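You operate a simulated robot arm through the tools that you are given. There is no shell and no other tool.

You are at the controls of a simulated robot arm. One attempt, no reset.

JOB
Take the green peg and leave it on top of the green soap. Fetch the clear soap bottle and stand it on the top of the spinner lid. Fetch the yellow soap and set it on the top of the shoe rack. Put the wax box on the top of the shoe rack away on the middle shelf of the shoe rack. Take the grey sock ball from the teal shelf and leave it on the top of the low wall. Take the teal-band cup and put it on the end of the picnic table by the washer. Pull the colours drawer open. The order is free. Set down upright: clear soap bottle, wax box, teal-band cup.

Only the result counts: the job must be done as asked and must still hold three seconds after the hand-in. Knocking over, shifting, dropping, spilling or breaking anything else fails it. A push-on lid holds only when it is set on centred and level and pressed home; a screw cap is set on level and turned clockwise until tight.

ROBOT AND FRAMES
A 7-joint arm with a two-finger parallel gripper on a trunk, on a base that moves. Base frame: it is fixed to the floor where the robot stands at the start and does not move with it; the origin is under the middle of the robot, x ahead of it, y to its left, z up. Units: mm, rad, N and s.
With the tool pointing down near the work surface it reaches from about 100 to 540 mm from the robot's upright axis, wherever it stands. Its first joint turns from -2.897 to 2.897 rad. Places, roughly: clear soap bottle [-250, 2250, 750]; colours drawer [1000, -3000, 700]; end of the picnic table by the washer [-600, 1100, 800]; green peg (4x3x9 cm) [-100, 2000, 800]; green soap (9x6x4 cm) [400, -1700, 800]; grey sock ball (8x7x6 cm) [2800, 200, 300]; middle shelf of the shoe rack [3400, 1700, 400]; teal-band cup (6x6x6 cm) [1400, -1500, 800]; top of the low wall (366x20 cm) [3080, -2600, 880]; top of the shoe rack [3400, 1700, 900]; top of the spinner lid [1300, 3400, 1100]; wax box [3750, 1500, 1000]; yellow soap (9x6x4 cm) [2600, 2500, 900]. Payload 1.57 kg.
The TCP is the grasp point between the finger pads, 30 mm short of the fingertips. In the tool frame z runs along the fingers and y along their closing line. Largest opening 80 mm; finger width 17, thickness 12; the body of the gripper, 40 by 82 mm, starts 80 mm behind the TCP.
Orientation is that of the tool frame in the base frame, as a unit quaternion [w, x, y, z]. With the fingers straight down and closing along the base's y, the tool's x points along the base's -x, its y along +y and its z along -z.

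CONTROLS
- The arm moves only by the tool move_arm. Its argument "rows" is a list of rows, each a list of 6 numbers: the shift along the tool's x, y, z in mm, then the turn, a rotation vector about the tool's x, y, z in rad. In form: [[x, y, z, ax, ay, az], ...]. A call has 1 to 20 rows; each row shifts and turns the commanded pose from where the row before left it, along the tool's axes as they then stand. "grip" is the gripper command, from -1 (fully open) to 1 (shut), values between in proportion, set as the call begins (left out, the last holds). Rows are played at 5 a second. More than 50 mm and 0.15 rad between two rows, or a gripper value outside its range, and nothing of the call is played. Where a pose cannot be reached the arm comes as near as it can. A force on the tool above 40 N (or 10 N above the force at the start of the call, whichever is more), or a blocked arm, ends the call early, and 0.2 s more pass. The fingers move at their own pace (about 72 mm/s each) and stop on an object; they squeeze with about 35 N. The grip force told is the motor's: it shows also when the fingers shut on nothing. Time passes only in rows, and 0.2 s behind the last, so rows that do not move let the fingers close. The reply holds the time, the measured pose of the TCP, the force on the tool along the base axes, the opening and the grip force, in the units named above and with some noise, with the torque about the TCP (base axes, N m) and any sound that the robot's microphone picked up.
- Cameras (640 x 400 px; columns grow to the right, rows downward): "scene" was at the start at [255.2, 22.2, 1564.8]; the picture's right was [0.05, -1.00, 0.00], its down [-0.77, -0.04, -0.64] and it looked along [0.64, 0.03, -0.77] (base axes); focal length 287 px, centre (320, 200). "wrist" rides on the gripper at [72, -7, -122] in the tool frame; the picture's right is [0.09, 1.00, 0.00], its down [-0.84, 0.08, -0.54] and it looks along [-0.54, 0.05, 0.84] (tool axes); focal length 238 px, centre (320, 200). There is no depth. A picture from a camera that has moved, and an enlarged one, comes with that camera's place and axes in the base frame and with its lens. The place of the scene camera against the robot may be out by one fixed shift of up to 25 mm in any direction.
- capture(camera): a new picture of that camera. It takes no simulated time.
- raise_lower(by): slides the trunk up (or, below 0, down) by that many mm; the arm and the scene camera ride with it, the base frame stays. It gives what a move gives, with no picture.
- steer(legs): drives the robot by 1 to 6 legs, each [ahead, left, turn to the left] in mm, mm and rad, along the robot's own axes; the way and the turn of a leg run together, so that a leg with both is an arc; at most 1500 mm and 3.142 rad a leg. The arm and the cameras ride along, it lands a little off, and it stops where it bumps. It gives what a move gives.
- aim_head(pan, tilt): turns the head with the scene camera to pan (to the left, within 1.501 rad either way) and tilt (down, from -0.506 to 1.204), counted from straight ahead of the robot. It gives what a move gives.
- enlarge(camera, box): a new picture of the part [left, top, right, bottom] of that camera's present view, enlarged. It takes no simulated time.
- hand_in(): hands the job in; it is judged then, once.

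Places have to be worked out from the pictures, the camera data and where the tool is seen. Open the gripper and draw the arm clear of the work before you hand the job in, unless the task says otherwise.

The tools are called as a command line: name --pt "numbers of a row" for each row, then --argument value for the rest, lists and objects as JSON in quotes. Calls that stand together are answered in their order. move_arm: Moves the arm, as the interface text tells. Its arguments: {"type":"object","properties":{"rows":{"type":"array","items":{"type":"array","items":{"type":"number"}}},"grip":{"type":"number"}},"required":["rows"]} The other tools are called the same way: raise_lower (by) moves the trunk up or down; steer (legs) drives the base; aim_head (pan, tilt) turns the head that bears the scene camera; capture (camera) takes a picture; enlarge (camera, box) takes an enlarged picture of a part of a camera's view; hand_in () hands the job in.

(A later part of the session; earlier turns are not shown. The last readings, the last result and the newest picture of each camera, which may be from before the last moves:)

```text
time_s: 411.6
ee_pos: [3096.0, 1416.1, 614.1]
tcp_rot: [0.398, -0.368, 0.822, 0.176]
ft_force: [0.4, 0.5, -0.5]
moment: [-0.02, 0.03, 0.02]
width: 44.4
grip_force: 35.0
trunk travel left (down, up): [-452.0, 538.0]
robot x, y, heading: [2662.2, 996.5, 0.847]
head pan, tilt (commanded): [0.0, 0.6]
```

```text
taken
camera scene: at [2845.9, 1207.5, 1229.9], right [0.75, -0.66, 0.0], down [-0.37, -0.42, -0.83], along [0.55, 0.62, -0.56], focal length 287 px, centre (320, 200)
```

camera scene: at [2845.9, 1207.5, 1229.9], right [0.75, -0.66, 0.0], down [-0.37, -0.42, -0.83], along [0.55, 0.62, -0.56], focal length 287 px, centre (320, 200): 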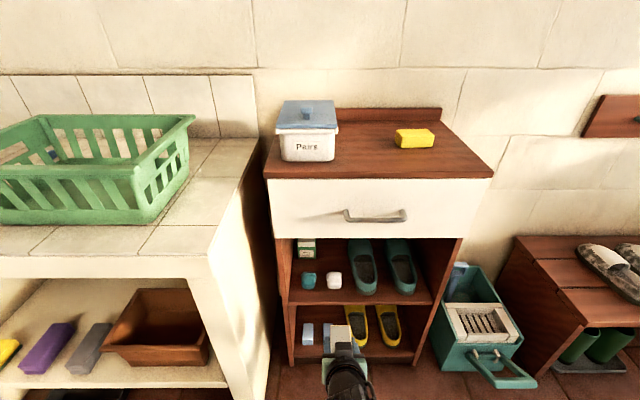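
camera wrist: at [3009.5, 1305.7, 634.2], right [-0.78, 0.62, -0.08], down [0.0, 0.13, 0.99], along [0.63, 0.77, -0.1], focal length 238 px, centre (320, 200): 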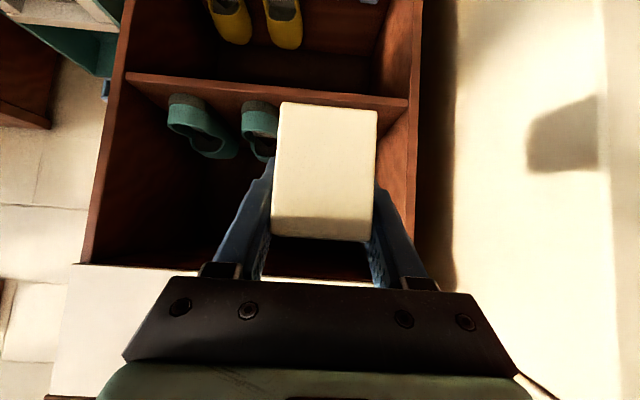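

The held box hides the target spot in the wrist view, so I shift right temporarily to see the left part of the shelf.

steer --legs '[[0, -170, 0]]'

capture --camera "wrist"

enlarge --camera "wrist" --box '[370, 70, 560, 250]'

enlarge --camera "scene" --box '[200, 220, 400, 360]'

```text
time_s: 413.1
ee_pos: [3224.8, 1302.5, 613.7]
tcp_rot: [0.398, -0.367, 0.822, 0.176]
ft_force: [0.0, 0.2, -0.5]
moment: [0.05, -0.04, 0.02]
width: 44.6
grip_force: 34.6
trunk travel left (down, up): [-452.0, 538.0]
robot x, y, heading: [2795.2, 886.2, 0.847]
head pan, tilt (commanded): [0.0, 0.6]
```

```text
taken
camera wrist: at [3137.5, 1192.8, 634.1], right [-0.78, 0.62, -0.08], down [0.0, 0.12, 0.99], along [0.63, 0.77, -0.1], focal length 238 px, centre (320, 200)
```

wrist: 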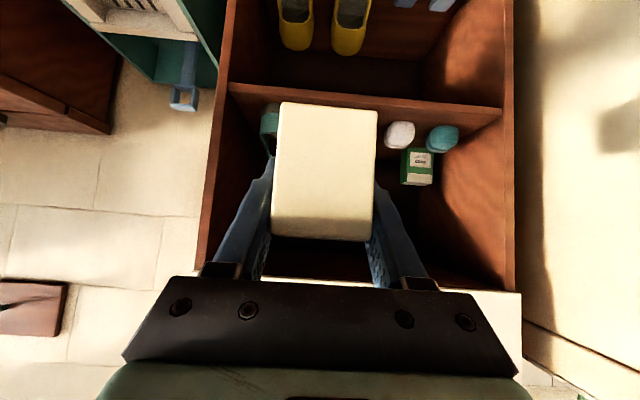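

```text
2.22 times, centred on (465, 160) of wrist
camera zoom: at [3137.5, 1192.8, 634.1], right [-0.78, 0.62, -0.08], down [0.0, 0.12, 0.99], along [0.63, 0.77, -0.1], focal length 530 px, centre (-2, 289)
```

zoom: 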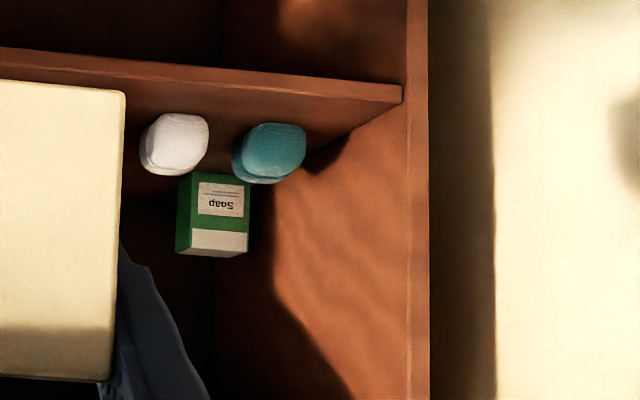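

```text
2.86 times, centred on (300, 290) of scene
camera zoom: at [2973.9, 1094.6, 1229.9], right [0.75, -0.66, 0.0], down [-0.37, -0.42, -0.83], along [0.55, 0.62, -0.56], focal length 819 px, centre (377, -57)
```

zoom: 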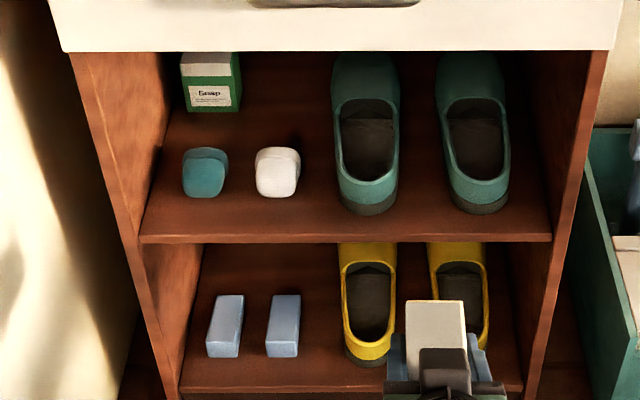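

I've measured the free spot: t≈1360 mm lateral, behind the white ball, shelf top z≈418. I move back left, extend and raise the arm, and lower the trunk so the forearm stays flat under the drawer.

steer --legs '[[0, 165, 0]]'

move_arm --pt "-45 0 -7.7 0 0 0" --pt "-45 0 -7.7 0 0 0" --pt "-45 0 -7.7 0 0 0" --pt "-45 0 -7.7 0 0 0" --pt "-45 0 -7.7 0 0 0" --pt "-45 0 -7.7 0 0 0"

raise_lower --by -342

capture --camera "wrist"

capture --camera "scene"

```text
time_s: 414.6
ee_pos: [3102.1, 1410.6, 614.6]
tcp_rot: [0.398, -0.367, 0.823, 0.175]
ft_force: [0.2, -0.5, -0.7]
moment: [0.02, 0.01, -0.02]
width: 44.3
grip_force: 35.0
trunk travel left (down, up): [-452.0, 538.0]
robot x, y, heading: [2673.4, 992.0, 0.848]
head pan, tilt (commanded): [0.0, 0.6]
```

```text
time_s: 415.9
ee_pos: [3190.4, 1511.8, 855.1]
tcp_rot: [0.398, -0.368, 0.822, 0.176]
ft_force: [0.5, -1.1, -0.5]
moment: [-0.01, -0.01, 0.0]
width: 44.6
grip_force: 35.1
trunk travel left (down, up): [-452.0, 538.0]
robot x, y, heading: [2670.7, 989.5, 0.844]
head pan, tilt (commanded): [0.0, 0.6]
```

```text
time_s: 419.3
ee_pos: [3189.4, 1509.7, 512.6]
tcp_rot: [0.397, -0.368, 0.822, 0.176]
ft_force: [-0.1, 0.7, -0.1]
moment: [-0.02, -0.02, -0.02]
width: 44.6
grip_force: 35.3
trunk travel left (down, up): [-110.0, 880.0]
robot x, y, heading: [2672.2, 986.9, 0.851]
head pan, tilt (commanded): [0.0, 0.6]
```

```text
taken
camera wrist: at [3103.0, 1400.9, 532.3], right [-0.78, 0.62, -0.08], down [0.0, 0.13, 0.99], along [0.63, 0.77, -0.1], focal length 238 px, centre (320, 200)
```

wrist: 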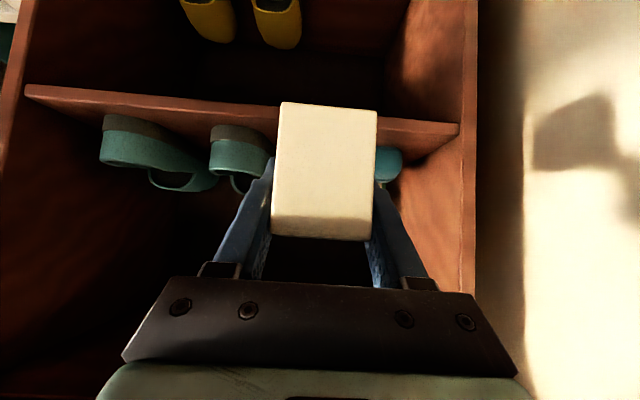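

```text
taken
camera scene: at [2850.8, 1203.3, 887.9], right [0.75, -0.66, 0.0], down [-0.37, -0.42, -0.83], along [0.55, 0.62, -0.56], focal length 287 px, centre (320, 200)
```

scene: 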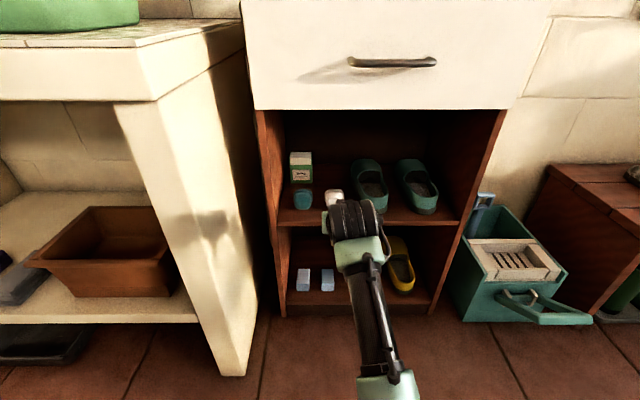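

Lateral alignment is right (t≈1360), box bottom ~478 vs ball top ~466. I drive forward 150 mm into the opening and check.

steer --legs '[[150, 0, 0]]'

capture --camera "wrist"

capture --camera "scene"

```text
time_s: 420.7
ee_pos: [3289.3, 1620.7, 512.4]
tcp_rot: [0.398, -0.366, 0.823, 0.175]
ft_force: [-0.4, 0.4, 0.1]
moment: [0.0, 0.03, 0.01]
width: 44.8
grip_force: 35.0
trunk travel left (down, up): [-110.0, 880.0]
robot x, y, heading: [2770.3, 1105.2, 0.849]
head pan, tilt (commanded): [0.0, 0.6]
```

```text
taken
camera wrist: at [3201.9, 1511.6, 532.4], right [-0.78, 0.62, -0.08], down [0.0, 0.13, 0.99], along [0.63, 0.77, -0.1], focal length 238 px, centre (320, 200)
```

wrist: 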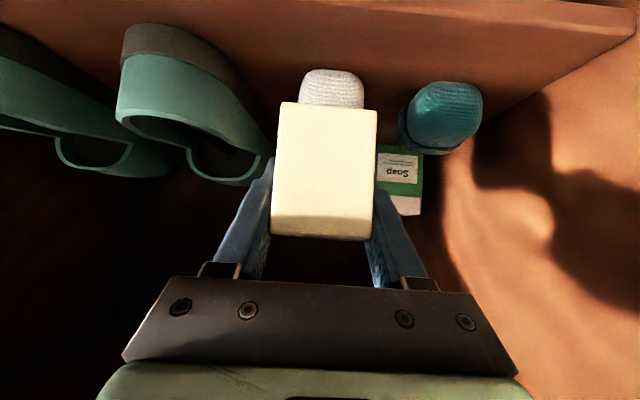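

```text
taken
camera scene: at [2949.4, 1314.3, 887.9], right [0.75, -0.66, 0.0], down [-0.37, -0.42, -0.83], along [0.55, 0.62, -0.56], focal length 287 px, centre (320, 200)
```

scene: 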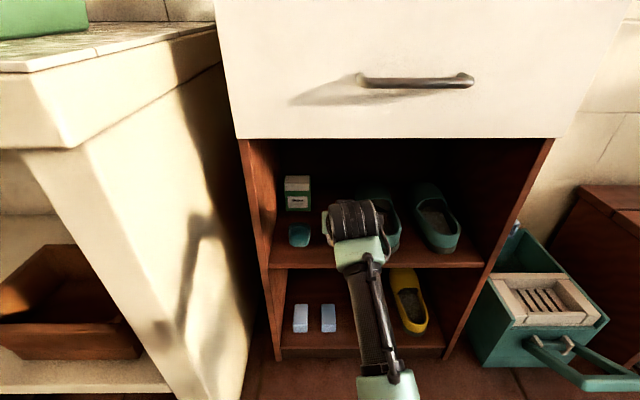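

The white ball is directly below the box path and clearance is only ~12 mm by estimate, so I raise 12 mm, then advance the rest.

raise_lower --by 12

steer --legs '[[70, 0, 0]]'

capture --camera "wrist"

capture --camera "scene"

```text
time_s: 421.3
ee_pos: [3288.4, 1620.9, 523.3]
tcp_rot: [0.399, -0.367, 0.822, 0.176]
ft_force: [-1.1, 0.3, -1.5]
moment: [0.0, -0.03, 0.0]
width: 44.7
grip_force: 35.0
trunk travel left (down, up): [-122.0, 868.0]
robot x, y, heading: [2769.8, 1104.5, 0.849]
head pan, tilt (commanded): [0.0, 0.6]
```

```text
time_s: 422.3
ee_pos: [3334.0, 1672.7, 525.1]
tcp_rot: [0.398, -0.366, 0.822, 0.175]
ft_force: [0.0, -0.4, -1.1]
moment: [0.0, 0.02, -0.02]
width: 44.6
grip_force: 34.6
trunk travel left (down, up): [-122.0, 868.0]
robot x, y, heading: [2818.8, 1153.1, 0.85]
head pan, tilt (commanded): [0.0, 0.6]
```

```text
taken
camera wrist: at [3247.5, 1562.9, 544.4], right [-0.78, 0.62, -0.08], down [0.0, 0.13, 0.99], along [0.63, 0.77, -0.1], focal length 238 px, centre (320, 200)
```

wrist: 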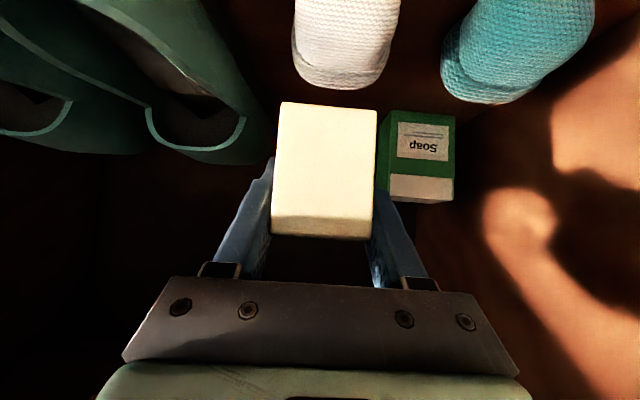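

```text
taken
camera scene: at [2995.0, 1365.7, 899.9], right [0.75, -0.66, 0.0], down [-0.37, -0.42, -0.83], along [0.55, 0.62, -0.56], focal length 287 px, centre (320, 200)
```

scene: 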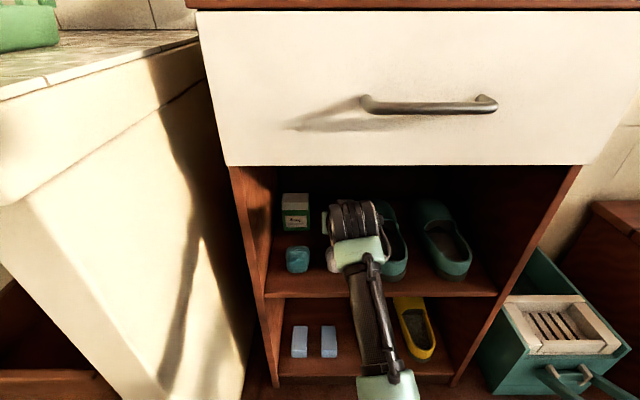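

Clearances: wrist drum ~30 mm below the drawer bottom, box passing 25 mm above the ball. I advance the last 82 mm.

steer --legs '[[82, 0, 0]]'

capture --camera "wrist"

enlarge --camera "scene" --box '[220, 140, 480, 320]'

```text
time_s: 423.3
ee_pos: [3388.1, 1731.2, 524.9]
tcp_rot: [0.398, -0.366, 0.822, 0.175]
ft_force: [0.7, -0.3, -0.6]
moment: [-0.03, 0.0, 0.03]
width: 44.5
grip_force: 35.2
trunk travel left (down, up): [-122.0, 868.0]
robot x, y, heading: [2869.3, 1214.7, 0.844]
head pan, tilt (commanded): [0.0, 0.6]
```

```text
taken
camera wrist: at [3301.3, 1622.4, 544.5], right [-0.78, 0.63, -0.08], down [0.0, 0.13, 0.99], along [0.63, 0.77, -0.1], focal length 238 px, centre (320, 200)
```

wrist: 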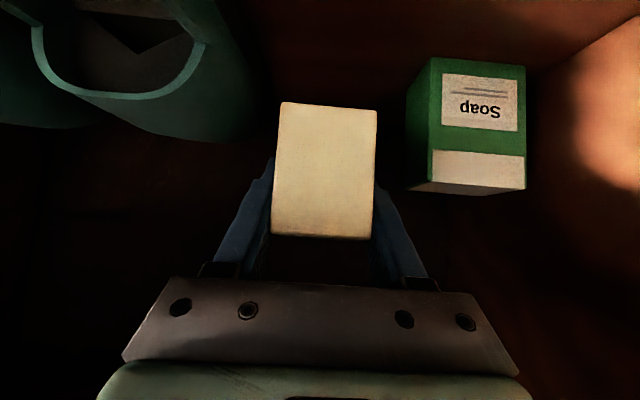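

```text
2.22 times, centred on (350, 230) of scene
camera zoom: at [3048.5, 1425.4, 899.9], right [0.75, -0.66, 0.0], down [-0.38, -0.42, -0.83], along [0.55, 0.62, -0.56], focal length 637 px, centre (253, 133)
```

zoom: 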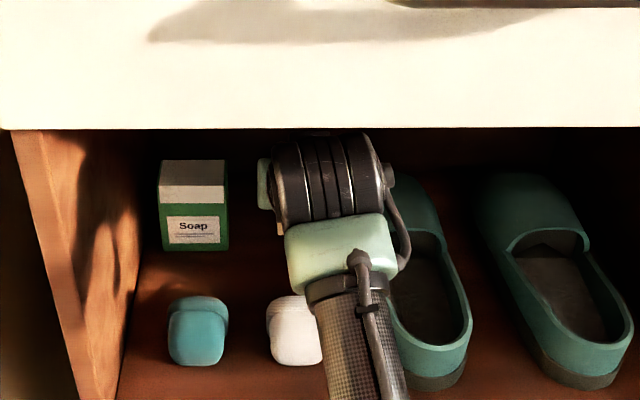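

The box is behind the ball between carton and shoe. I fine-tune 8 mm left and 13 mm back (to keep the wrist camera off the ball), then lower.

move_arm --pt "8.1 8 -10.2 0 0 0"

raise_lower --by -55

capture --camera "wrist"

enlarge --camera "scene" --box '[220, 140, 480, 320]'

```text
time_s: 423.7
ee_pos: [3374.1, 1727.0, 524.7]
tcp_rot: [0.397, -0.367, 0.823, 0.175]
ft_force: [-0.2, -0.5, -1.1]
moment: [-0.02, 0.01, 0.02]
width: 44.3
grip_force: 35.2
trunk travel left (down, up): [-122.0, 868.0]
robot x, y, heading: [2868.7, 1211.5, 0.845]
head pan, tilt (commanded): [0.0, 0.6]
```

```text
time_s: 424.7
ee_pos: [3374.8, 1727.3, 470.2]
tcp_rot: [0.399, -0.366, 0.823, 0.175]
ft_force: [-1.0, 0.3, -1.0]
moment: [-0.01, -0.08, -0.02]
width: 44.6
grip_force: 34.9
trunk travel left (down, up): [-67.0, 923.0]
robot x, y, heading: [2869.0, 1211.8, 0.85]
head pan, tilt (commanded): [0.0, 0.6]
```

```text
taken
camera wrist: at [3287.2, 1617.9, 489.1], right [-0.78, 0.63, -0.08], down [0.0, 0.13, 0.99], along [0.63, 0.77, -0.1], focal length 238 px, centre (320, 200)
```

wrist: 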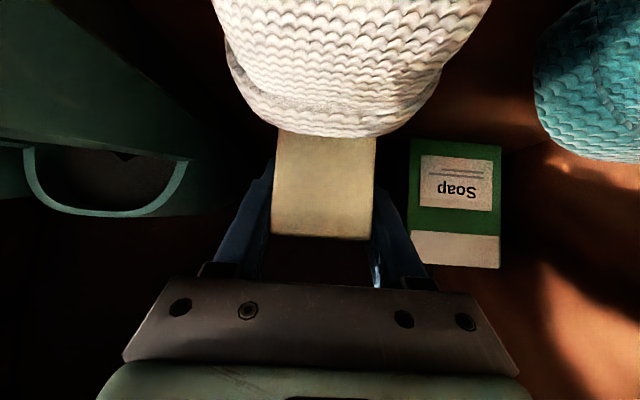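

```text
2.22 times, centred on (350, 230) of scene
camera zoom: at [3048.5, 1425.5, 844.9], right [0.75, -0.66, 0.0], down [-0.38, -0.42, -0.83], along [0.55, 0.62, -0.56], focal length 637 px, centre (253, 133)
```

zoom: 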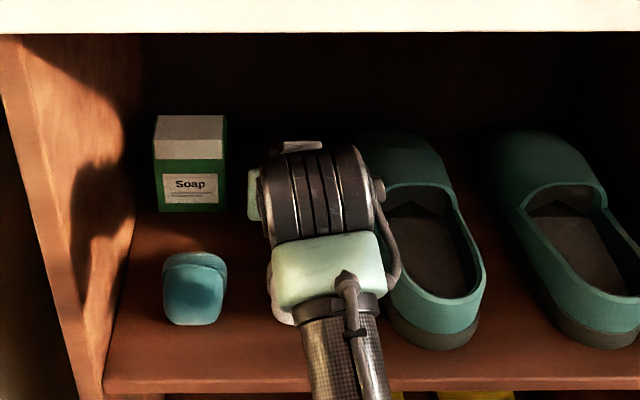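

Ball and camera keep ~12+ mm clearance. I lower the rest in small steps until contact.

move_arm --pt "2.35 0 1.86 0 0 0" --pt "2.35 0 1.86 0 0 0" --pt "2.35 0 1.86 0 0 0"

move_arm --pt "1.57 0 1.24 0 0 0" --pt "1.57 0 1.24 0 0 0"

move_arm --pt "1.57 0 1.24 0 0 0" --pt "1.57 0 1.24 0 0 0"

```text
time_s: 425.5
ee_pos: [3374.6, 1726.5, 460.7]
tcp_rot: [0.398, -0.366, 0.823, 0.174]
ft_force: [0.6, 0.3, -1.3]
moment: [-0.02, 0.02, -0.01]
width: 44.6
grip_force: 34.3
trunk travel left (down, up): [-67.0, 923.0]
robot x, y, heading: [2865.4, 1215.7, 0.849]
head pan, tilt (commanded): [0.0, 0.6]
```

```text
time_s: 426.1
ee_pos: [3374.2, 1726.7, 456.1]
tcp_rot: [0.399, -0.366, 0.822, 0.175]
ft_force: [0.0, -0.8, -1.5]
moment: [0.02, 0.01, -0.05]
width: 44.7
grip_force: 35.2
trunk travel left (down, up): [-67.0, 923.0]
robot x, y, heading: [2866.9, 1215.3, 0.846]
head pan, tilt (commanded): [0.0, 0.6]
```

```text
time_s: 426.7
ee_pos: [3373.9, 1727.3, 454.7]
tcp_rot: [0.401, -0.366, 0.821, 0.176]
ft_force: [-2.6, -1.4, 7.0]
moment: [-0.14, 0.36, 0.03]
width: 44.5
grip_force: 35.0
trunk travel left (down, up): [-67.0, 923.0]
robot x, y, heading: [2867.6, 1216.9, 0.848]
head pan, tilt (commanded): [0.0, 0.6]
```

Contact on the shelf. I press 1 mm more and release with a small opening.

move_arm --pt "0.8 0 0.62 0 0 0"

move_arm --pt "0 0 0 0 0 0" --pt "0 0 0 0 0 0" --grip -0.38

capture --camera "wrist"

```text
time_s: 427.1
ee_pos: [3374.2, 1726.4, 455.4]
tcp_rot: [0.402, -0.366, 0.821, 0.177]
ft_force: [0.0, 0.4, 13.0]
moment: [-0.21, 0.58, 0.0]
width: 44.6
grip_force: 34.8
trunk travel left (down, up): [-67.0, 923.0]
robot x, y, heading: [2870.2, 1212.2, 0.842]
head pan, tilt (commanded): [0.0, 0.6]
```

```text
time_s: 427.7
ee_pos: [3374.2, 1725.7, 450.6]
tcp_rot: [0.397, -0.367, 0.823, 0.174]
ft_force: [0.5, 0.1, 0.6]
moment: [-0.01, -0.01, 0.01]
width: 55.3
grip_force: 0.1
trunk travel left (down, up): [-67.0, 923.0]
robot x, y, heading: [2866.3, 1213.5, 0.845]
head pan, tilt (commanded): [0.0, 0.6]
```

```text
taken
camera wrist: at [3286.3, 1616.8, 470.3], right [-0.78, 0.63, -0.08], down [0.0, 0.13, 0.99], along [0.63, 0.77, -0.1], focal length 238 px, centre (320, 200)
```

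wrist: 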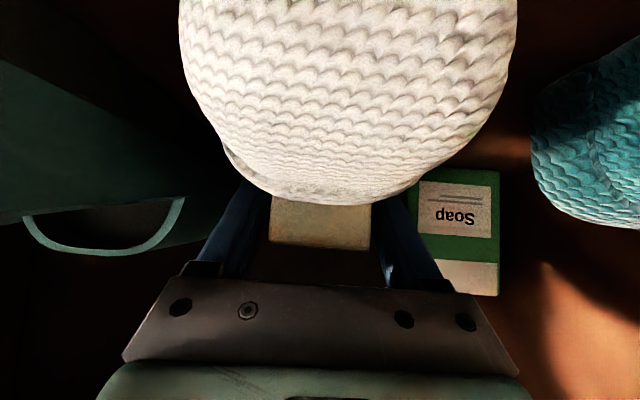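

Box released. I raise straight up 72 mm so the fingertips clear the box, then reverse out.

raise_lower --by 72

capture --camera "wrist"

```text
time_s: 428.8
ee_pos: [3373.5, 1725.8, 522.9]
tcp_rot: [0.399, -0.366, 0.822, 0.175]
ft_force: [0.2, 0.4, -0.1]
moment: [-0.03, 0.03, 0.02]
width: 55.2
grip_force: 0.0
trunk travel left (down, up): [-139.0, 851.0]
robot x, y, heading: [2867.3, 1214.4, 0.841]
head pan, tilt (commanded): [0.0, 0.6]
```

```text
taken
camera wrist: at [3286.4, 1617.0, 542.8], right [-0.78, 0.63, -0.08], down [0.0, 0.13, 0.99], along [0.63, 0.77, -0.1], focal length 238 px, centre (320, 200)
```

wrist: 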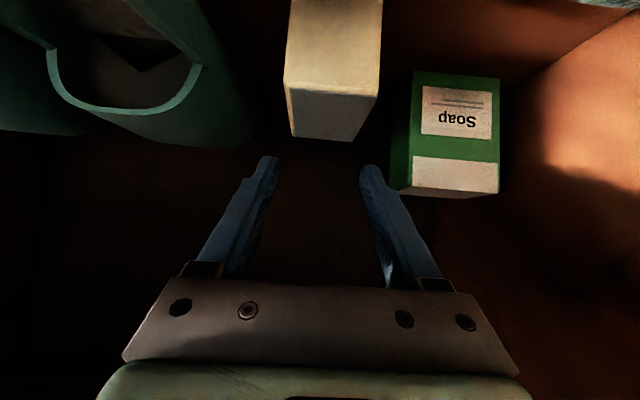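

The wax box stands upright on the middle shelf. I reverse straight out and check the whole rack.

steer --legs '[[-380, 0, 0]]'

capture --camera "scene"

enlarge --camera "scene" --box '[230, 110, 460, 310]'

```text
time_s: 431.2
ee_pos: [3119.2, 1445.0, 523.9]
tcp_rot: [0.398, -0.368, 0.821, 0.176]
ft_force: [0.3, 0.5, 0.2]
moment: [-0.04, 0.03, -0.01]
width: 55.0
grip_force: 0.0
trunk travel left (down, up): [-139.0, 851.0]
robot x, y, heading: [2617.7, 930.6, 0.849]
head pan, tilt (commanded): [0.0, 0.6]
```

```text
taken
camera scene: at [2795.8, 1141.7, 916.9], right [0.75, -0.66, 0.0], down [-0.37, -0.42, -0.83], along [0.54, 0.62, -0.56], focal length 287 px, centre (320, 200)
```

scene: 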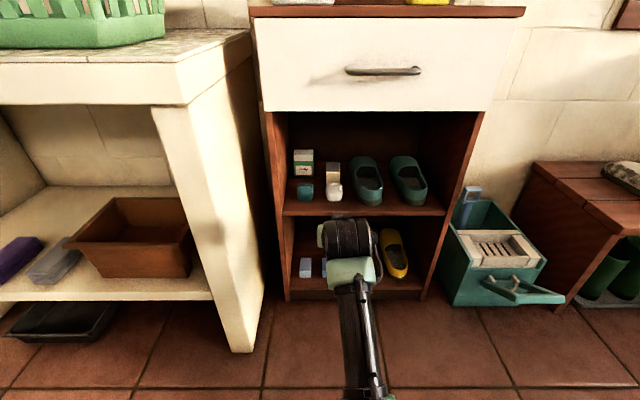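

```text
2.00 times, centred on (345, 210) of scene
camera zoom: at [2795.8, 1141.7, 916.9], right [0.75, -0.66, 0.0], down [-0.37, -0.42, -0.83], along [0.54, 0.62, -0.56], focal length 573 px, centre (270, 180)
```

zoom: 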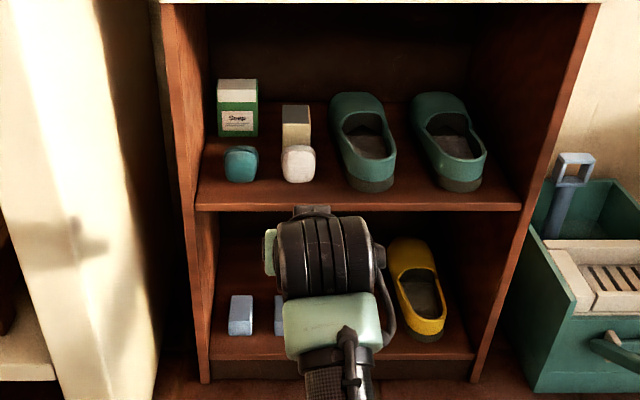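

All good there. Last item: the grey sock ball, from behind the teal rack. I retract and raise the arm, then move to open floor and turn around.

move_arm --pt "24.9 0 -31.3 0 0 0" --pt "24.9 0 -31.3 0 0 0" --pt "24.9 0 -31.3 0 0 0" --pt "24.9 0 -31.3 0 0 0" --pt "24.9 0 -31.3 0 0 0" --pt "24.9 0 -31.3 0 0 0"

raise_lower --by 400

steer --legs '[[250, -400, 0], [0, 0, 3.14]]'

aim_head --pan 0.0 --tilt 0.7

capture --camera "scene"

```text
time_s: 432.6
ee_pos: [2958.9, 1264.2, 523.5]
tcp_rot: [0.398, -0.369, 0.821, 0.176]
ft_force: [0.2, -0.9, 0.1]
moment: [0.02, 0.0, -0.02]
width: 55.0
grip_force: 0.1
trunk travel left (down, up): [-139.0, 851.0]
robot x, y, heading: [2616.6, 927.7, 0.849]
head pan, tilt (commanded): [0.0, 0.6]
```

```text
time_s: 436.4
ee_pos: [2958.8, 1265.9, 921.6]
tcp_rot: [0.398, -0.368, 0.821, 0.176]
ft_force: [-0.1, -0.1, -0.8]
moment: [-0.03, -0.02, 0.0]
width: 55.2
grip_force: 0.0
trunk travel left (down, up): [-539.0, 451.0]
robot x, y, heading: [2614.7, 928.3, 0.851]
head pan, tilt (commanded): [0.0, 0.6]
```

```text
time_s: 446.6
ee_pos: [2736.3, 515.4, 921.3]
tcp_rot: [0.179, 0.819, 0.374, -0.397]
ft_force: [0.6, -1.0, 0.3]
moment: [-0.01, 0.04, 0.0]
width: 55.1
grip_force: 0.1
trunk travel left (down, up): [-539.0, 451.0]
robot x, y, heading: [3074.2, 855.9, -2.275]
head pan, tilt (commanded): [0.0, 0.6]
```

```text
time_s: 447.3
ee_pos: [2735.1, 516.1, 922.2]
tcp_rot: [0.179, 0.819, 0.375, -0.397]
ft_force: [0.4, 0.0, -0.5]
moment: [-0.03, -0.04, -0.02]
width: 55.0
grip_force: 0.1
trunk travel left (down, up): [-539.0, 451.0]
robot x, y, heading: [3074.4, 858.6, -2.28]
head pan, tilt (commanded): [0.0, 0.7]
```

```text
taken
camera scene: at [2917.4, 680.7, 1308.3], right [-0.76, 0.65, 0.0], down [0.42, 0.49, -0.77], along [-0.5, -0.58, -0.64], focal length 287 px, centre (320, 200)
```

scene: 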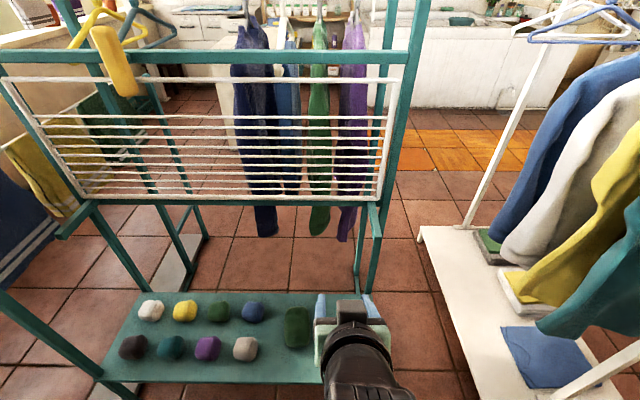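

From behind, the shelf is open from above and the grey ball is in the near row. I zoom to measure the ball.

enlarge --camera "scene" --box '[110, 280, 310, 390]'

```text
3.20 times, centred on (210, 335) of scene
camera zoom: at [2917.4, 680.7, 1308.3], right [-0.76, 0.65, 0.0], down [0.42, 0.49, -0.77], along [-0.5, -0.58, -0.64], focal length 918 px, centre (672, -232)
```

zoom: 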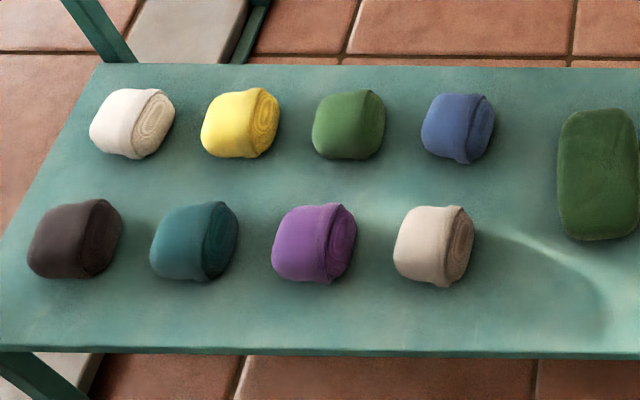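

The grey ball (light, near row, right) is at about (2840,205). I straighten the tool to point down and yaw it so the fingers close along the ball's 7 cm direction.

move_arm --pt "0 0 0 0 0.15 0" --pt "0 0 0 0 0.15 0" --pt "0 0 0 0 0.15 0" --pt "0 0 0 0 0.15 0" --pt "0 0 0 0 0.15 0" --pt "0 0 0 0 0.15 0" --grip -1

move_arm --pt "0 0 0 0 0 -0.1428" --pt "0 0 0 0 0 -0.1428" --pt "0 0 0 0 0 -0.1428" --pt "0 0 0 0 0 -0.1428" --pt "0 0 0 0 0 -0.1428" --pt "0 0 0 0 0 -0.1428" --pt "0 0 0 0 0 -0.1428" --pt "0 0 0 0 0 -0.1428" --pt "0 0 0 0 0 -0.1428" --pt "0 0 0 0 0 -0.1428" --pt "0 0 0 0 0 -0.1428"

steer --legs '[[130, 260, -0.02]]'

capture --camera "wrist"

capture --camera "scene"

```text
time_s: 448.7
ee_pos: [2735.8, 515.1, 922.4]
tcp_rot: [0.111, 0.875, 0.4, -0.248]
ft_force: [0.0, -0.4, 0.6]
moment: [0.01, 0.01, -0.02]
width: 80.0
grip_force: 0.1
out of reach, approached as far as the arm can: row 3, 4, 5, 6
trunk travel left (down, up): [-539.0, 451.0]
robot x, y, heading: [3072.9, 852.3, -2.28]
head pan, tilt (commanded): [0.0, 0.7]
```

```text
time_s: 451.1
ee_pos: [2736.2, 515.5, 921.9]
tcp_rot: [-0.097, 0.335, 0.902, -0.254]
ft_force: [-0.8, 0.3, -0.1]
moment: [0.02, 0.03, 0.01]
width: 80.0
grip_force: 0.1
trunk travel left (down, up): [-539.0, 451.0]
robot x, y, heading: [3073.8, 858.2, -2.279]
head pan, tilt (commanded): [0.0, 0.7]
```

```text
time_s: 453.1
ee_pos: [2839.1, 258.1, 921.7]
tcp_rot: [-0.099, 0.346, 0.898, -0.253]
ft_force: [-0.5, 0.4, 0.5]
moment: [0.02, -0.01, 0.01]
width: 80.0
grip_force: 0.0
trunk travel left (down, up): [-539.0, 451.0]
robot x, y, heading: [3186.0, 587.6, -2.297]
head pan, tilt (commanded): [0.0, 0.7]
```

```text
taken
camera wrist: at [2826.8, 349.0, 1029.4], right [0.5, 0.69, -0.52], down [0.86, -0.3, 0.42], along [0.13, -0.65, -0.74], focal length 238 px, centre (320, 200)
```

wrist: 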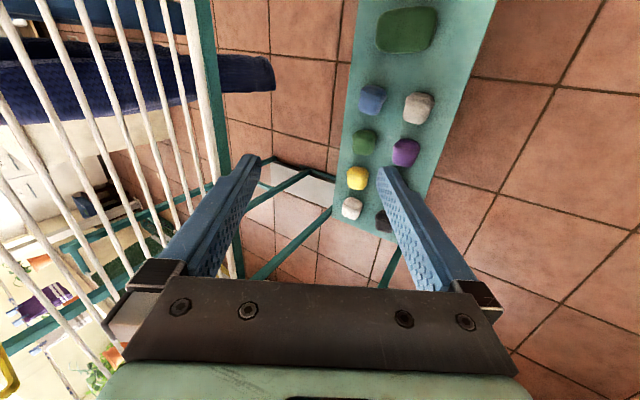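

```text
taken
camera scene: at [3023.4, 420.1, 1308.2], right [-0.75, 0.66, 0.0], down [0.43, 0.48, -0.76], along [-0.51, -0.57, -0.64], focal length 287 px, centre (320, 200)
```

scene: 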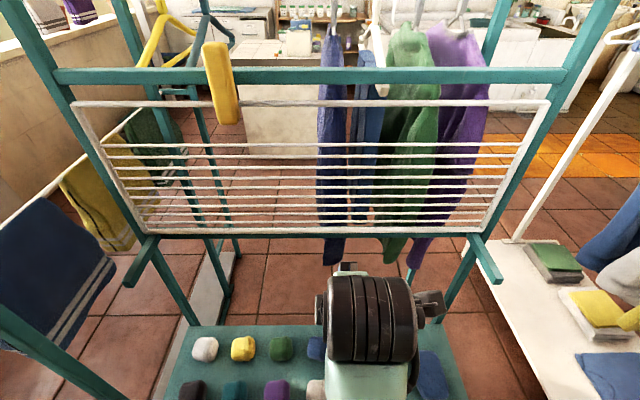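

The pitch stopped at 0.55 rad because the forearm came from below. I lower the hand relative to the shoulder, then finish straightening the tool.

move_arm --pt "0 20.9 34.1 0 0 0" --pt "0 20.9 34.1 0 0 0" --pt "0 20.9 34.1 0 0 0" --pt "0 20.9 34.1 0 0 0" --pt "0 20.9 34.1 0 0 0"

move_arm --pt "0 0 0 -0.14 0 0" --pt "0 0 0 -0.14 0 0" --pt "0 0 0 -0.14 0 0" --pt "0 0 0 -0.13 0 0"

capture --camera "wrist"

capture --camera "scene"

```text
time_s: 454.2
ee_pos: [2838.9, 259.3, 719.7]
tcp_rot: [-0.1, 0.346, 0.898, -0.252]
ft_force: [0.3, 0.7, -0.5]
moment: [0.0, -0.01, 0.01]
width: 79.9
grip_force: 0.1
trunk travel left (down, up): [-539.0, 451.0]
robot x, y, heading: [3185.9, 592.4, -2.299]
head pan, tilt (commanded): [0.0, 0.7]
```

```text
time_s: 455.2
ee_pos: [2837.4, 259.8, 721.0]
tcp_rot: [-0.001, 0.36, 0.933, 0.003]
ft_force: [-0.1, 0.8, -0.3]
moment: [-0.05, 0.03, -0.04]
width: 79.9
grip_force: 0.1
trunk travel left (down, up): [-539.0, 451.0]
robot x, y, heading: [3186.2, 590.8, -2.297]
head pan, tilt (commanded): [0.0, 0.7]
```

```text
taken
camera wrist: at [2781.9, 302.1, 843.9], right [0.6, 0.8, 0.0], down [0.67, -0.51, 0.54], along [0.43, -0.32, -0.84], focal length 238 px, centre (320, 200)
```

wrist: 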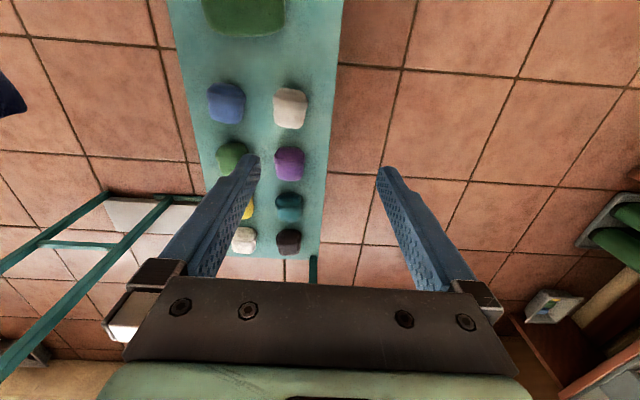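

```text
taken
camera scene: at [3023.1, 420.5, 1308.2], right [-0.75, 0.66, 0.0], down [0.43, 0.48, -0.76], along [-0.51, -0.57, -0.64], focal length 287 px, centre (320, 200)
```

scene: 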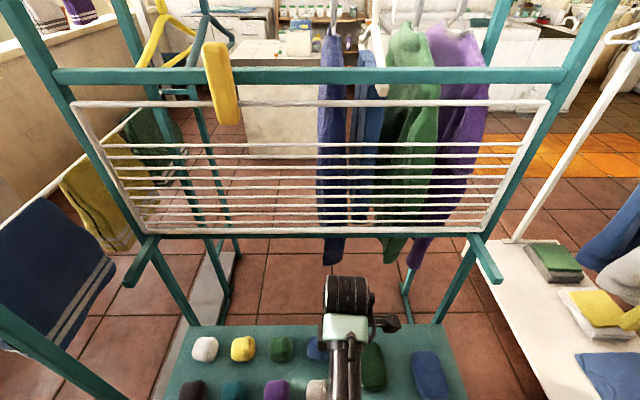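

Tool is straight down and the grey ball is 61 mm ahead and 47 mm to the left. I move over it and lower the trunk.

move_arm --pt "-23.5 -30.3 0 0 0 0" --pt "-23.5 -30.4 0 0 0 0"

raise_lower --by -270

capture --camera "wrist"

enlarge --camera "wrist" --box '[230, 60, 410, 190]'

```text
time_s: 455.9
ee_pos: [2830.6, 182.1, 720.4]
tcp_rot: [-0.001, 0.359, 0.933, 0.001]
ft_force: [-0.2, 0.0, -0.3]
moment: [-0.01, 0.03, -0.04]
width: 80.3
grip_force: 0.0
trunk travel left (down, up): [-539.0, 451.0]
robot x, y, heading: [3180.7, 593.3, -2.299]
head pan, tilt (commanded): [0.0, 0.7]
```

```text
time_s: 458.6
ee_pos: [2831.9, 183.2, 450.0]
tcp_rot: [-0.002, 0.361, 0.933, 0.0]
ft_force: [-0.8, 0.5, -1.1]
moment: [-0.02, 0.01, 0.01]
width: 80.0
grip_force: 0.0
trunk travel left (down, up): [-269.0, 721.0]
robot x, y, heading: [3178.7, 596.2, -2.3]
head pan, tilt (commanded): [0.0, 0.7]
```

```text
taken
camera wrist: at [2775.7, 225.0, 572.7], right [0.6, 0.8, 0.0], down [0.67, -0.51, 0.54], along [0.43, -0.32, -0.84], focal length 238 px, centre (320, 200)
```

wrist: 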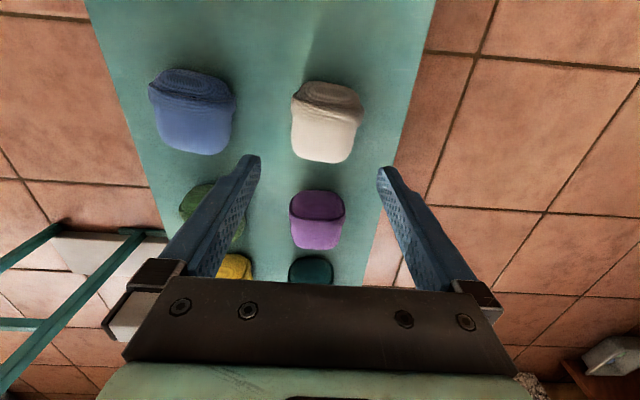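

```text
3.08 times, centred on (320, 125) of wrist
camera zoom: at [2775.7, 225.0, 572.7], right [0.6, 0.8, 0.0], down [0.67, -0.51, 0.54], along [0.43, -0.32, -0.84], focal length 733 px, centre (320, 431)
```

zoom: 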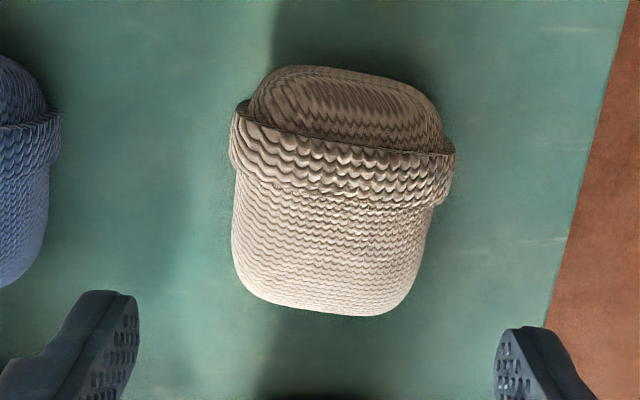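

Ball is ~70 mm wide (body) with a slightly wider cuff; it sits 6 mm nearer than the TCP. I shift to its body part, recentre, and lower to z≈340.

move_arm --pt "-15 5.6 0 0 0 0"

raise_lower --by -90

capture --camera "wrist"

```text
time_s: 459.0
ee_pos: [2846.2, 175.4, 449.2]
tcp_rot: [-0.002, 0.36, 0.933, 0.002]
ft_force: [-0.5, 0.0, -0.2]
moment: [0.01, -0.01, -0.01]
width: 80.0
grip_force: 0.1
trunk travel left (down, up): [-269.0, 721.0]
robot x, y, heading: [3183.6, 593.6, -2.304]
head pan, tilt (commanded): [0.0, 0.7]
```

```text
time_s: 460.2
ee_pos: [2847.0, 175.4, 360.1]
tcp_rot: [-0.002, 0.36, 0.933, 0.0]
ft_force: [0.0, 0.4, 0.2]
moment: [-0.03, -0.01, -0.03]
width: 80.0
grip_force: 0.0
trunk travel left (down, up): [-179.0, 811.0]
robot x, y, heading: [3183.7, 590.6, -2.299]
head pan, tilt (commanded): [0.0, 0.7]
```

```text
taken
camera wrist: at [2790.9, 218.1, 482.5], right [0.6, 0.8, 0.0], down [0.67, -0.51, 0.54], along [0.43, -0.32, -0.84], focal length 238 px, centre (320, 200)
```

wrist: 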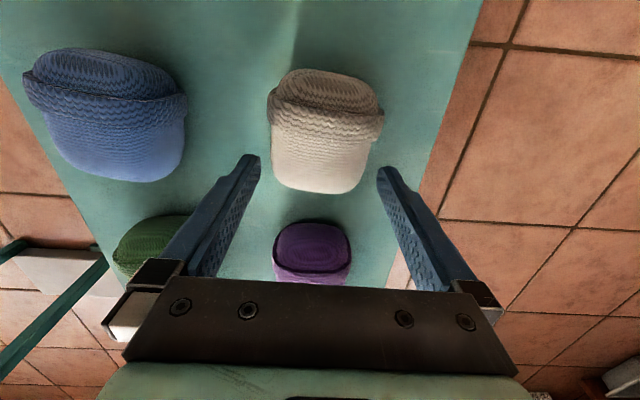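

I zoom to measure width and centring precisely before descending.

enlarge --camera "wrist" --box '[230, 50, 410, 220]'

```text
2.35 times, centred on (320, 135) of wrist
camera zoom: at [2790.9, 218.1, 482.5], right [0.6, 0.8, 0.0], down [0.67, -0.51, 0.54], along [0.43, -0.32, -0.84], focal length 561 px, centre (320, 353)
```

zoom: 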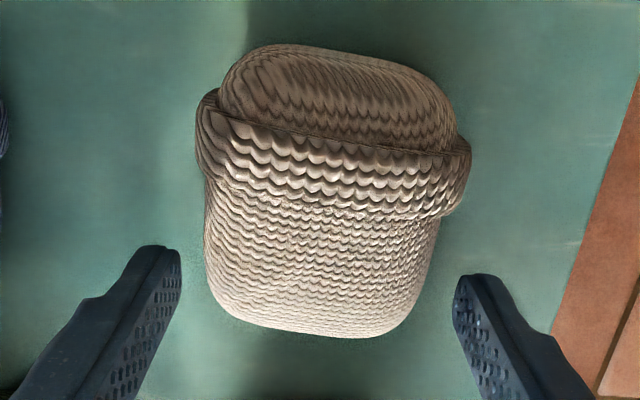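

Consistent sizing puts the ball's mid-height at z≈325 (shelf ≈295), width ~67–70 mm and centred within 1 mm. I lower 27 mm and close.

raise_lower --by -15

move_arm --pt "0 -0.8 4 0 0 0" --pt "0 0 4 0 0 0" --pt "0 0 4 0 0 0"

capture --camera "wrist"

```text
time_s: 460.9
ee_pos: [2846.5, 175.6, 345.3]
tcp_rot: [-0.002, 0.36, 0.933, 0.0]
ft_force: [-0.1, 0.7, 0.1]
moment: [0.0, -0.03, 0.01]
width: 80.0
grip_force: 0.1
trunk travel left (down, up): [-164.0, 826.0]
robot x, y, heading: [3183.0, 588.3, -2.3]
head pan, tilt (commanded): [0.0, 0.7]
```

```text
time_s: 461.7
ee_pos: [2846.6, 175.3, 333.4]
tcp_rot: [-0.002, 0.36, 0.933, 0.001]
ft_force: [0.1, -0.2, -0.1]
moment: [-0.02, -0.01, 0.03]
width: 79.8
grip_force: 0.2
trunk travel left (down, up): [-164.0, 826.0]
robot x, y, heading: [3184.2, 590.7, -2.304]
head pan, tilt (commanded): [0.0, 0.7]
```

```text
taken
camera wrist: at [2790.5, 217.6, 455.6], right [0.6, 0.8, 0.0], down [0.67, -0.51, 0.54], along [0.43, -0.32, -0.84], focal length 238 px, centre (320, 200)
```

wrist: 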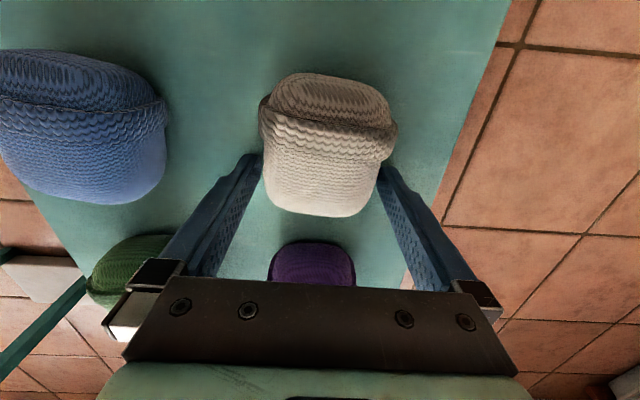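

No contact while descending. I close on the ball.

move_arm --pt "0 0 0 0 0 0" --pt "0 0 0 0 0 0" --pt "0 0 0 0 0 0" --grip 1

raise_lower --by 50

capture --camera "wrist"

```text
time_s: 462.5
ee_pos: [2847.2, 174.4, 332.9]
tcp_rot: [-0.001, 0.36, 0.933, 0.001]
ft_force: [-0.3, 0.4, -0.8]
moment: [0.01, 0.0, 0.04]
width: 62.1
grip_force: 35.0
trunk travel left (down, up): [-164.0, 826.0]
robot x, y, heading: [3185.3, 595.2, -2.295]
head pan, tilt (commanded): [0.0, 0.7]
```

```text
time_s: 463.4
ee_pos: [2846.9, 175.7, 383.9]
tcp_rot: [-0.002, 0.36, 0.933, 0.001]
ft_force: [-0.2, 0.5, -1.2]
moment: [0.03, 0.0, 0.02]
width: 62.0
grip_force: 34.7
trunk travel left (down, up): [-214.0, 776.0]
robot x, y, heading: [3182.5, 590.1, -2.3]
head pan, tilt (commanded): [0.0, 0.7]
```

```text
taken
camera wrist: at [2790.6, 217.4, 505.7], right [0.6, 0.8, 0.0], down [0.67, -0.51, 0.54], along [0.43, -0.32, -0.84], focal length 238 px, centre (320, 200)
```

wrist: 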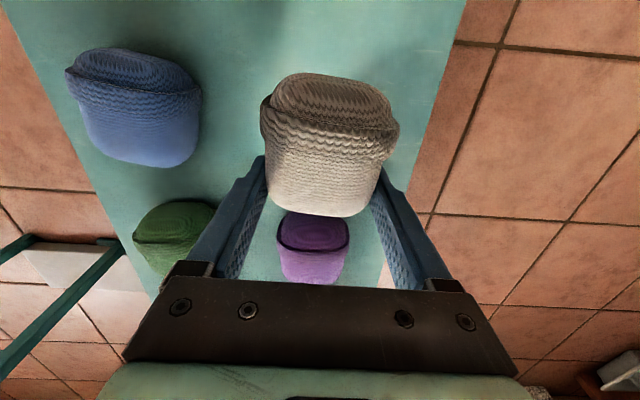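

The grey ball is held. I lift it, retract, back away from the rack, and drive around via the open right-hand corridor toward the low wall.

raise_lower --by 350

steer --legs '[[-300, 0, 0]]'

aim_head --pan 1.2 --tilt 0.5

capture --camera "scene"

```text
time_s: 466.8
ee_pos: [2846.8, 174.5, 733.9]
tcp_rot: [-0.002, 0.36, 0.933, 0.001]
ft_force: [0.0, -0.3, -0.6]
moment: [-0.03, 0.01, 0.02]
width: 61.6
grip_force: 34.8
trunk travel left (down, up): [-564.0, 426.0]
robot x, y, heading: [3185.5, 593.0, -2.295]
head pan, tilt (commanded): [0.0, 0.7]
```

```text
time_s: 468.9
ee_pos: [3045.4, 398.9, 733.4]
tcp_rot: [-0.002, 0.36, 0.933, 0.0]
ft_force: [-0.5, 0.2, -0.5]
moment: [-0.03, -0.01, 0.0]
width: 61.7
grip_force: 34.9
trunk travel left (down, up): [-564.0, 426.0]
robot x, y, heading: [3384.2, 815.2, -2.302]
head pan, tilt (commanded): [0.0, 0.7]
```

```text
time_s: 470.2
ee_pos: [3044.9, 398.6, 733.3]
tcp_rot: [-0.001, 0.36, 0.933, 0.001]
ft_force: [-0.5, 1.0, -0.3]
moment: [0.0, 0.01, -0.01]
width: 61.8
grip_force: 34.9
trunk travel left (down, up): [-564.0, 426.0]
robot x, y, heading: [3380.9, 817.1, -2.297]
head pan, tilt (commanded): [1.201, 0.499]
```

```text
taken
camera scene: at [3320.0, 626.5, 1351.0], right [-0.89, -0.46, 0.0], down [-0.22, 0.43, -0.88], along [0.4, -0.78, -0.48], focal length 287 px, centre (320, 200)
```

scene: 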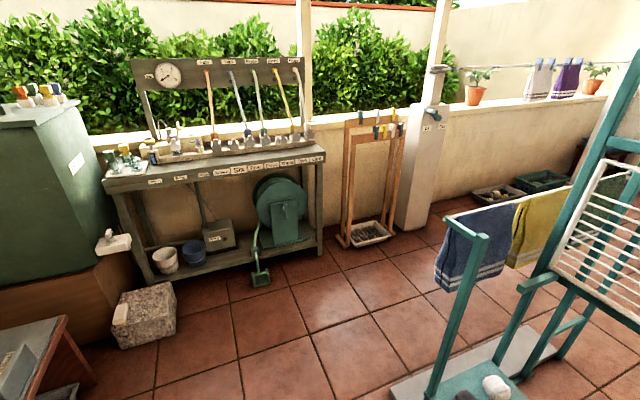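

The corridor between the towel rack and the utility table is clear (centre t≈3070). I retract the arm and drive through it toward the low wall.

move_arm --pt "0 38 0 0 0 0" --pt "0 38 0 0 0 0" --pt "0 38 0 0 0 0" --pt "0 36 0 0 0 0"

steer --legs '[[200, 550, 0], [20, 550, 0]]'

aim_head --pan 0.0 --tilt 0.5

capture --camera "scene"

```text
time_s: 471.2
ee_pos: [3147.2, 510.8, 734.1]
tcp_rot: [-0.002, 0.36, 0.933, 0.001]
ft_force: [-0.6, 0.1, -1.0]
moment: [0.01, -0.01, -0.01]
width: 61.6
grip_force: 35.2
trunk travel left (down, up): [-564.0, 426.0]
robot x, y, heading: [3382.4, 813.4, -2.302]
head pan, tilt (commanded): [1.201, 0.499]
```

```text
time_s: 477.4
ee_pos: [3824.4, -385.9, 732.9]
tcp_rot: [-0.001, 0.361, 0.933, 0.001]
ft_force: [-0.3, -0.5, -0.3]
moment: [-0.03, -0.04, -0.03]
width: 61.4
grip_force: 35.0
trunk travel left (down, up): [-564.0, 426.0]
robot x, y, heading: [4063.1, -78.8, -2.304]
head pan, tilt (commanded): [1.201, 0.499]
```

```text
time_s: 478.8
ee_pos: [3824.0, -385.9, 733.1]
tcp_rot: [-0.002, 0.361, 0.933, 0.001]
ft_force: [0.0, 0.3, -0.1]
moment: [-0.03, 0.02, -0.01]
width: 61.1
grip_force: 34.7
trunk travel left (down, up): [-564.0, 426.0]
robot x, y, heading: [4061.2, -82.6, -2.299]
head pan, tilt (commanded): [0.0, 0.499]
```

```text
taken
camera scene: at [3895.7, -256.9, 1351.0], right [-0.75, 0.67, 0.0], down [0.32, 0.36, -0.88], along [-0.58, -0.66, -0.48], focal length 287 px, centre (320, 200)
```

scene: 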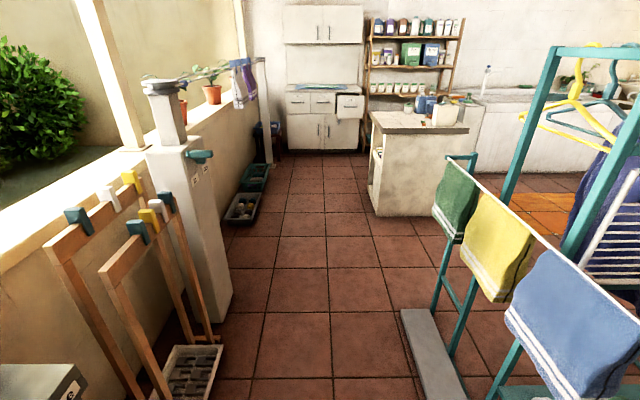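

Clear path down the middle. I drive ahead through the corridor in legs.

steer --legs '[[1450, 0, 0], [1400, 0, 0]]'

aim_head --pan 1.3 --tilt 0.5

capture --camera "scene"

```text
time_s: 492.6
ee_pos: [1852.5, -2474.2, 733.3]
tcp_rot: [-0.002, 0.376, 0.926, 0.0]
ft_force: [0.4, 0.0, -0.1]
moment: [0.01, 0.01, 0.0]
width: 60.6
grip_force: 34.8
trunk travel left (down, up): [-564.0, 426.0]
robot x, y, heading: [2100.5, -2175.0, -2.338]
head pan, tilt (commanded): [0.0, 0.499]
```

```text
time_s: 494.1
ee_pos: [1852.2, -2473.4, 734.2]
tcp_rot: [-0.001, 0.375, 0.927, 0.0]
ft_force: [-1.0, -0.3, -1.2]
moment: [0.0, 0.0, 0.02]
width: 61.0
grip_force: 34.9
trunk travel left (down, up): [-564.0, 426.0]
robot x, y, heading: [2104.3, -2182.0, -2.335]
head pan, tilt (commanded): [1.3, 0.499]
```

```text
taken
camera scene: at [2038.1, -2358.1, 1351.0], right [-0.86, -0.51, 0.0], down [-0.25, 0.41, -0.88], along [0.45, -0.75, -0.48], focal length 287 px, centre (320, 200)
```

scene: 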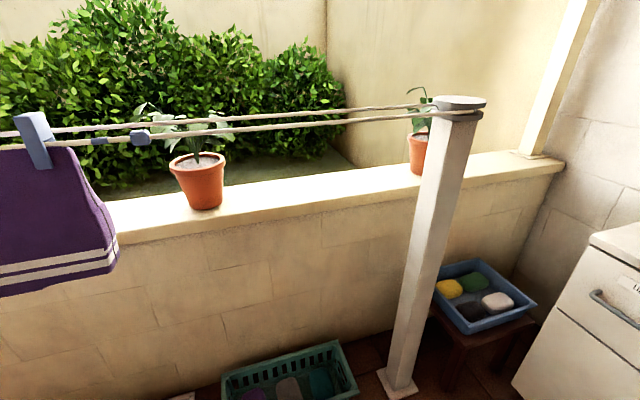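

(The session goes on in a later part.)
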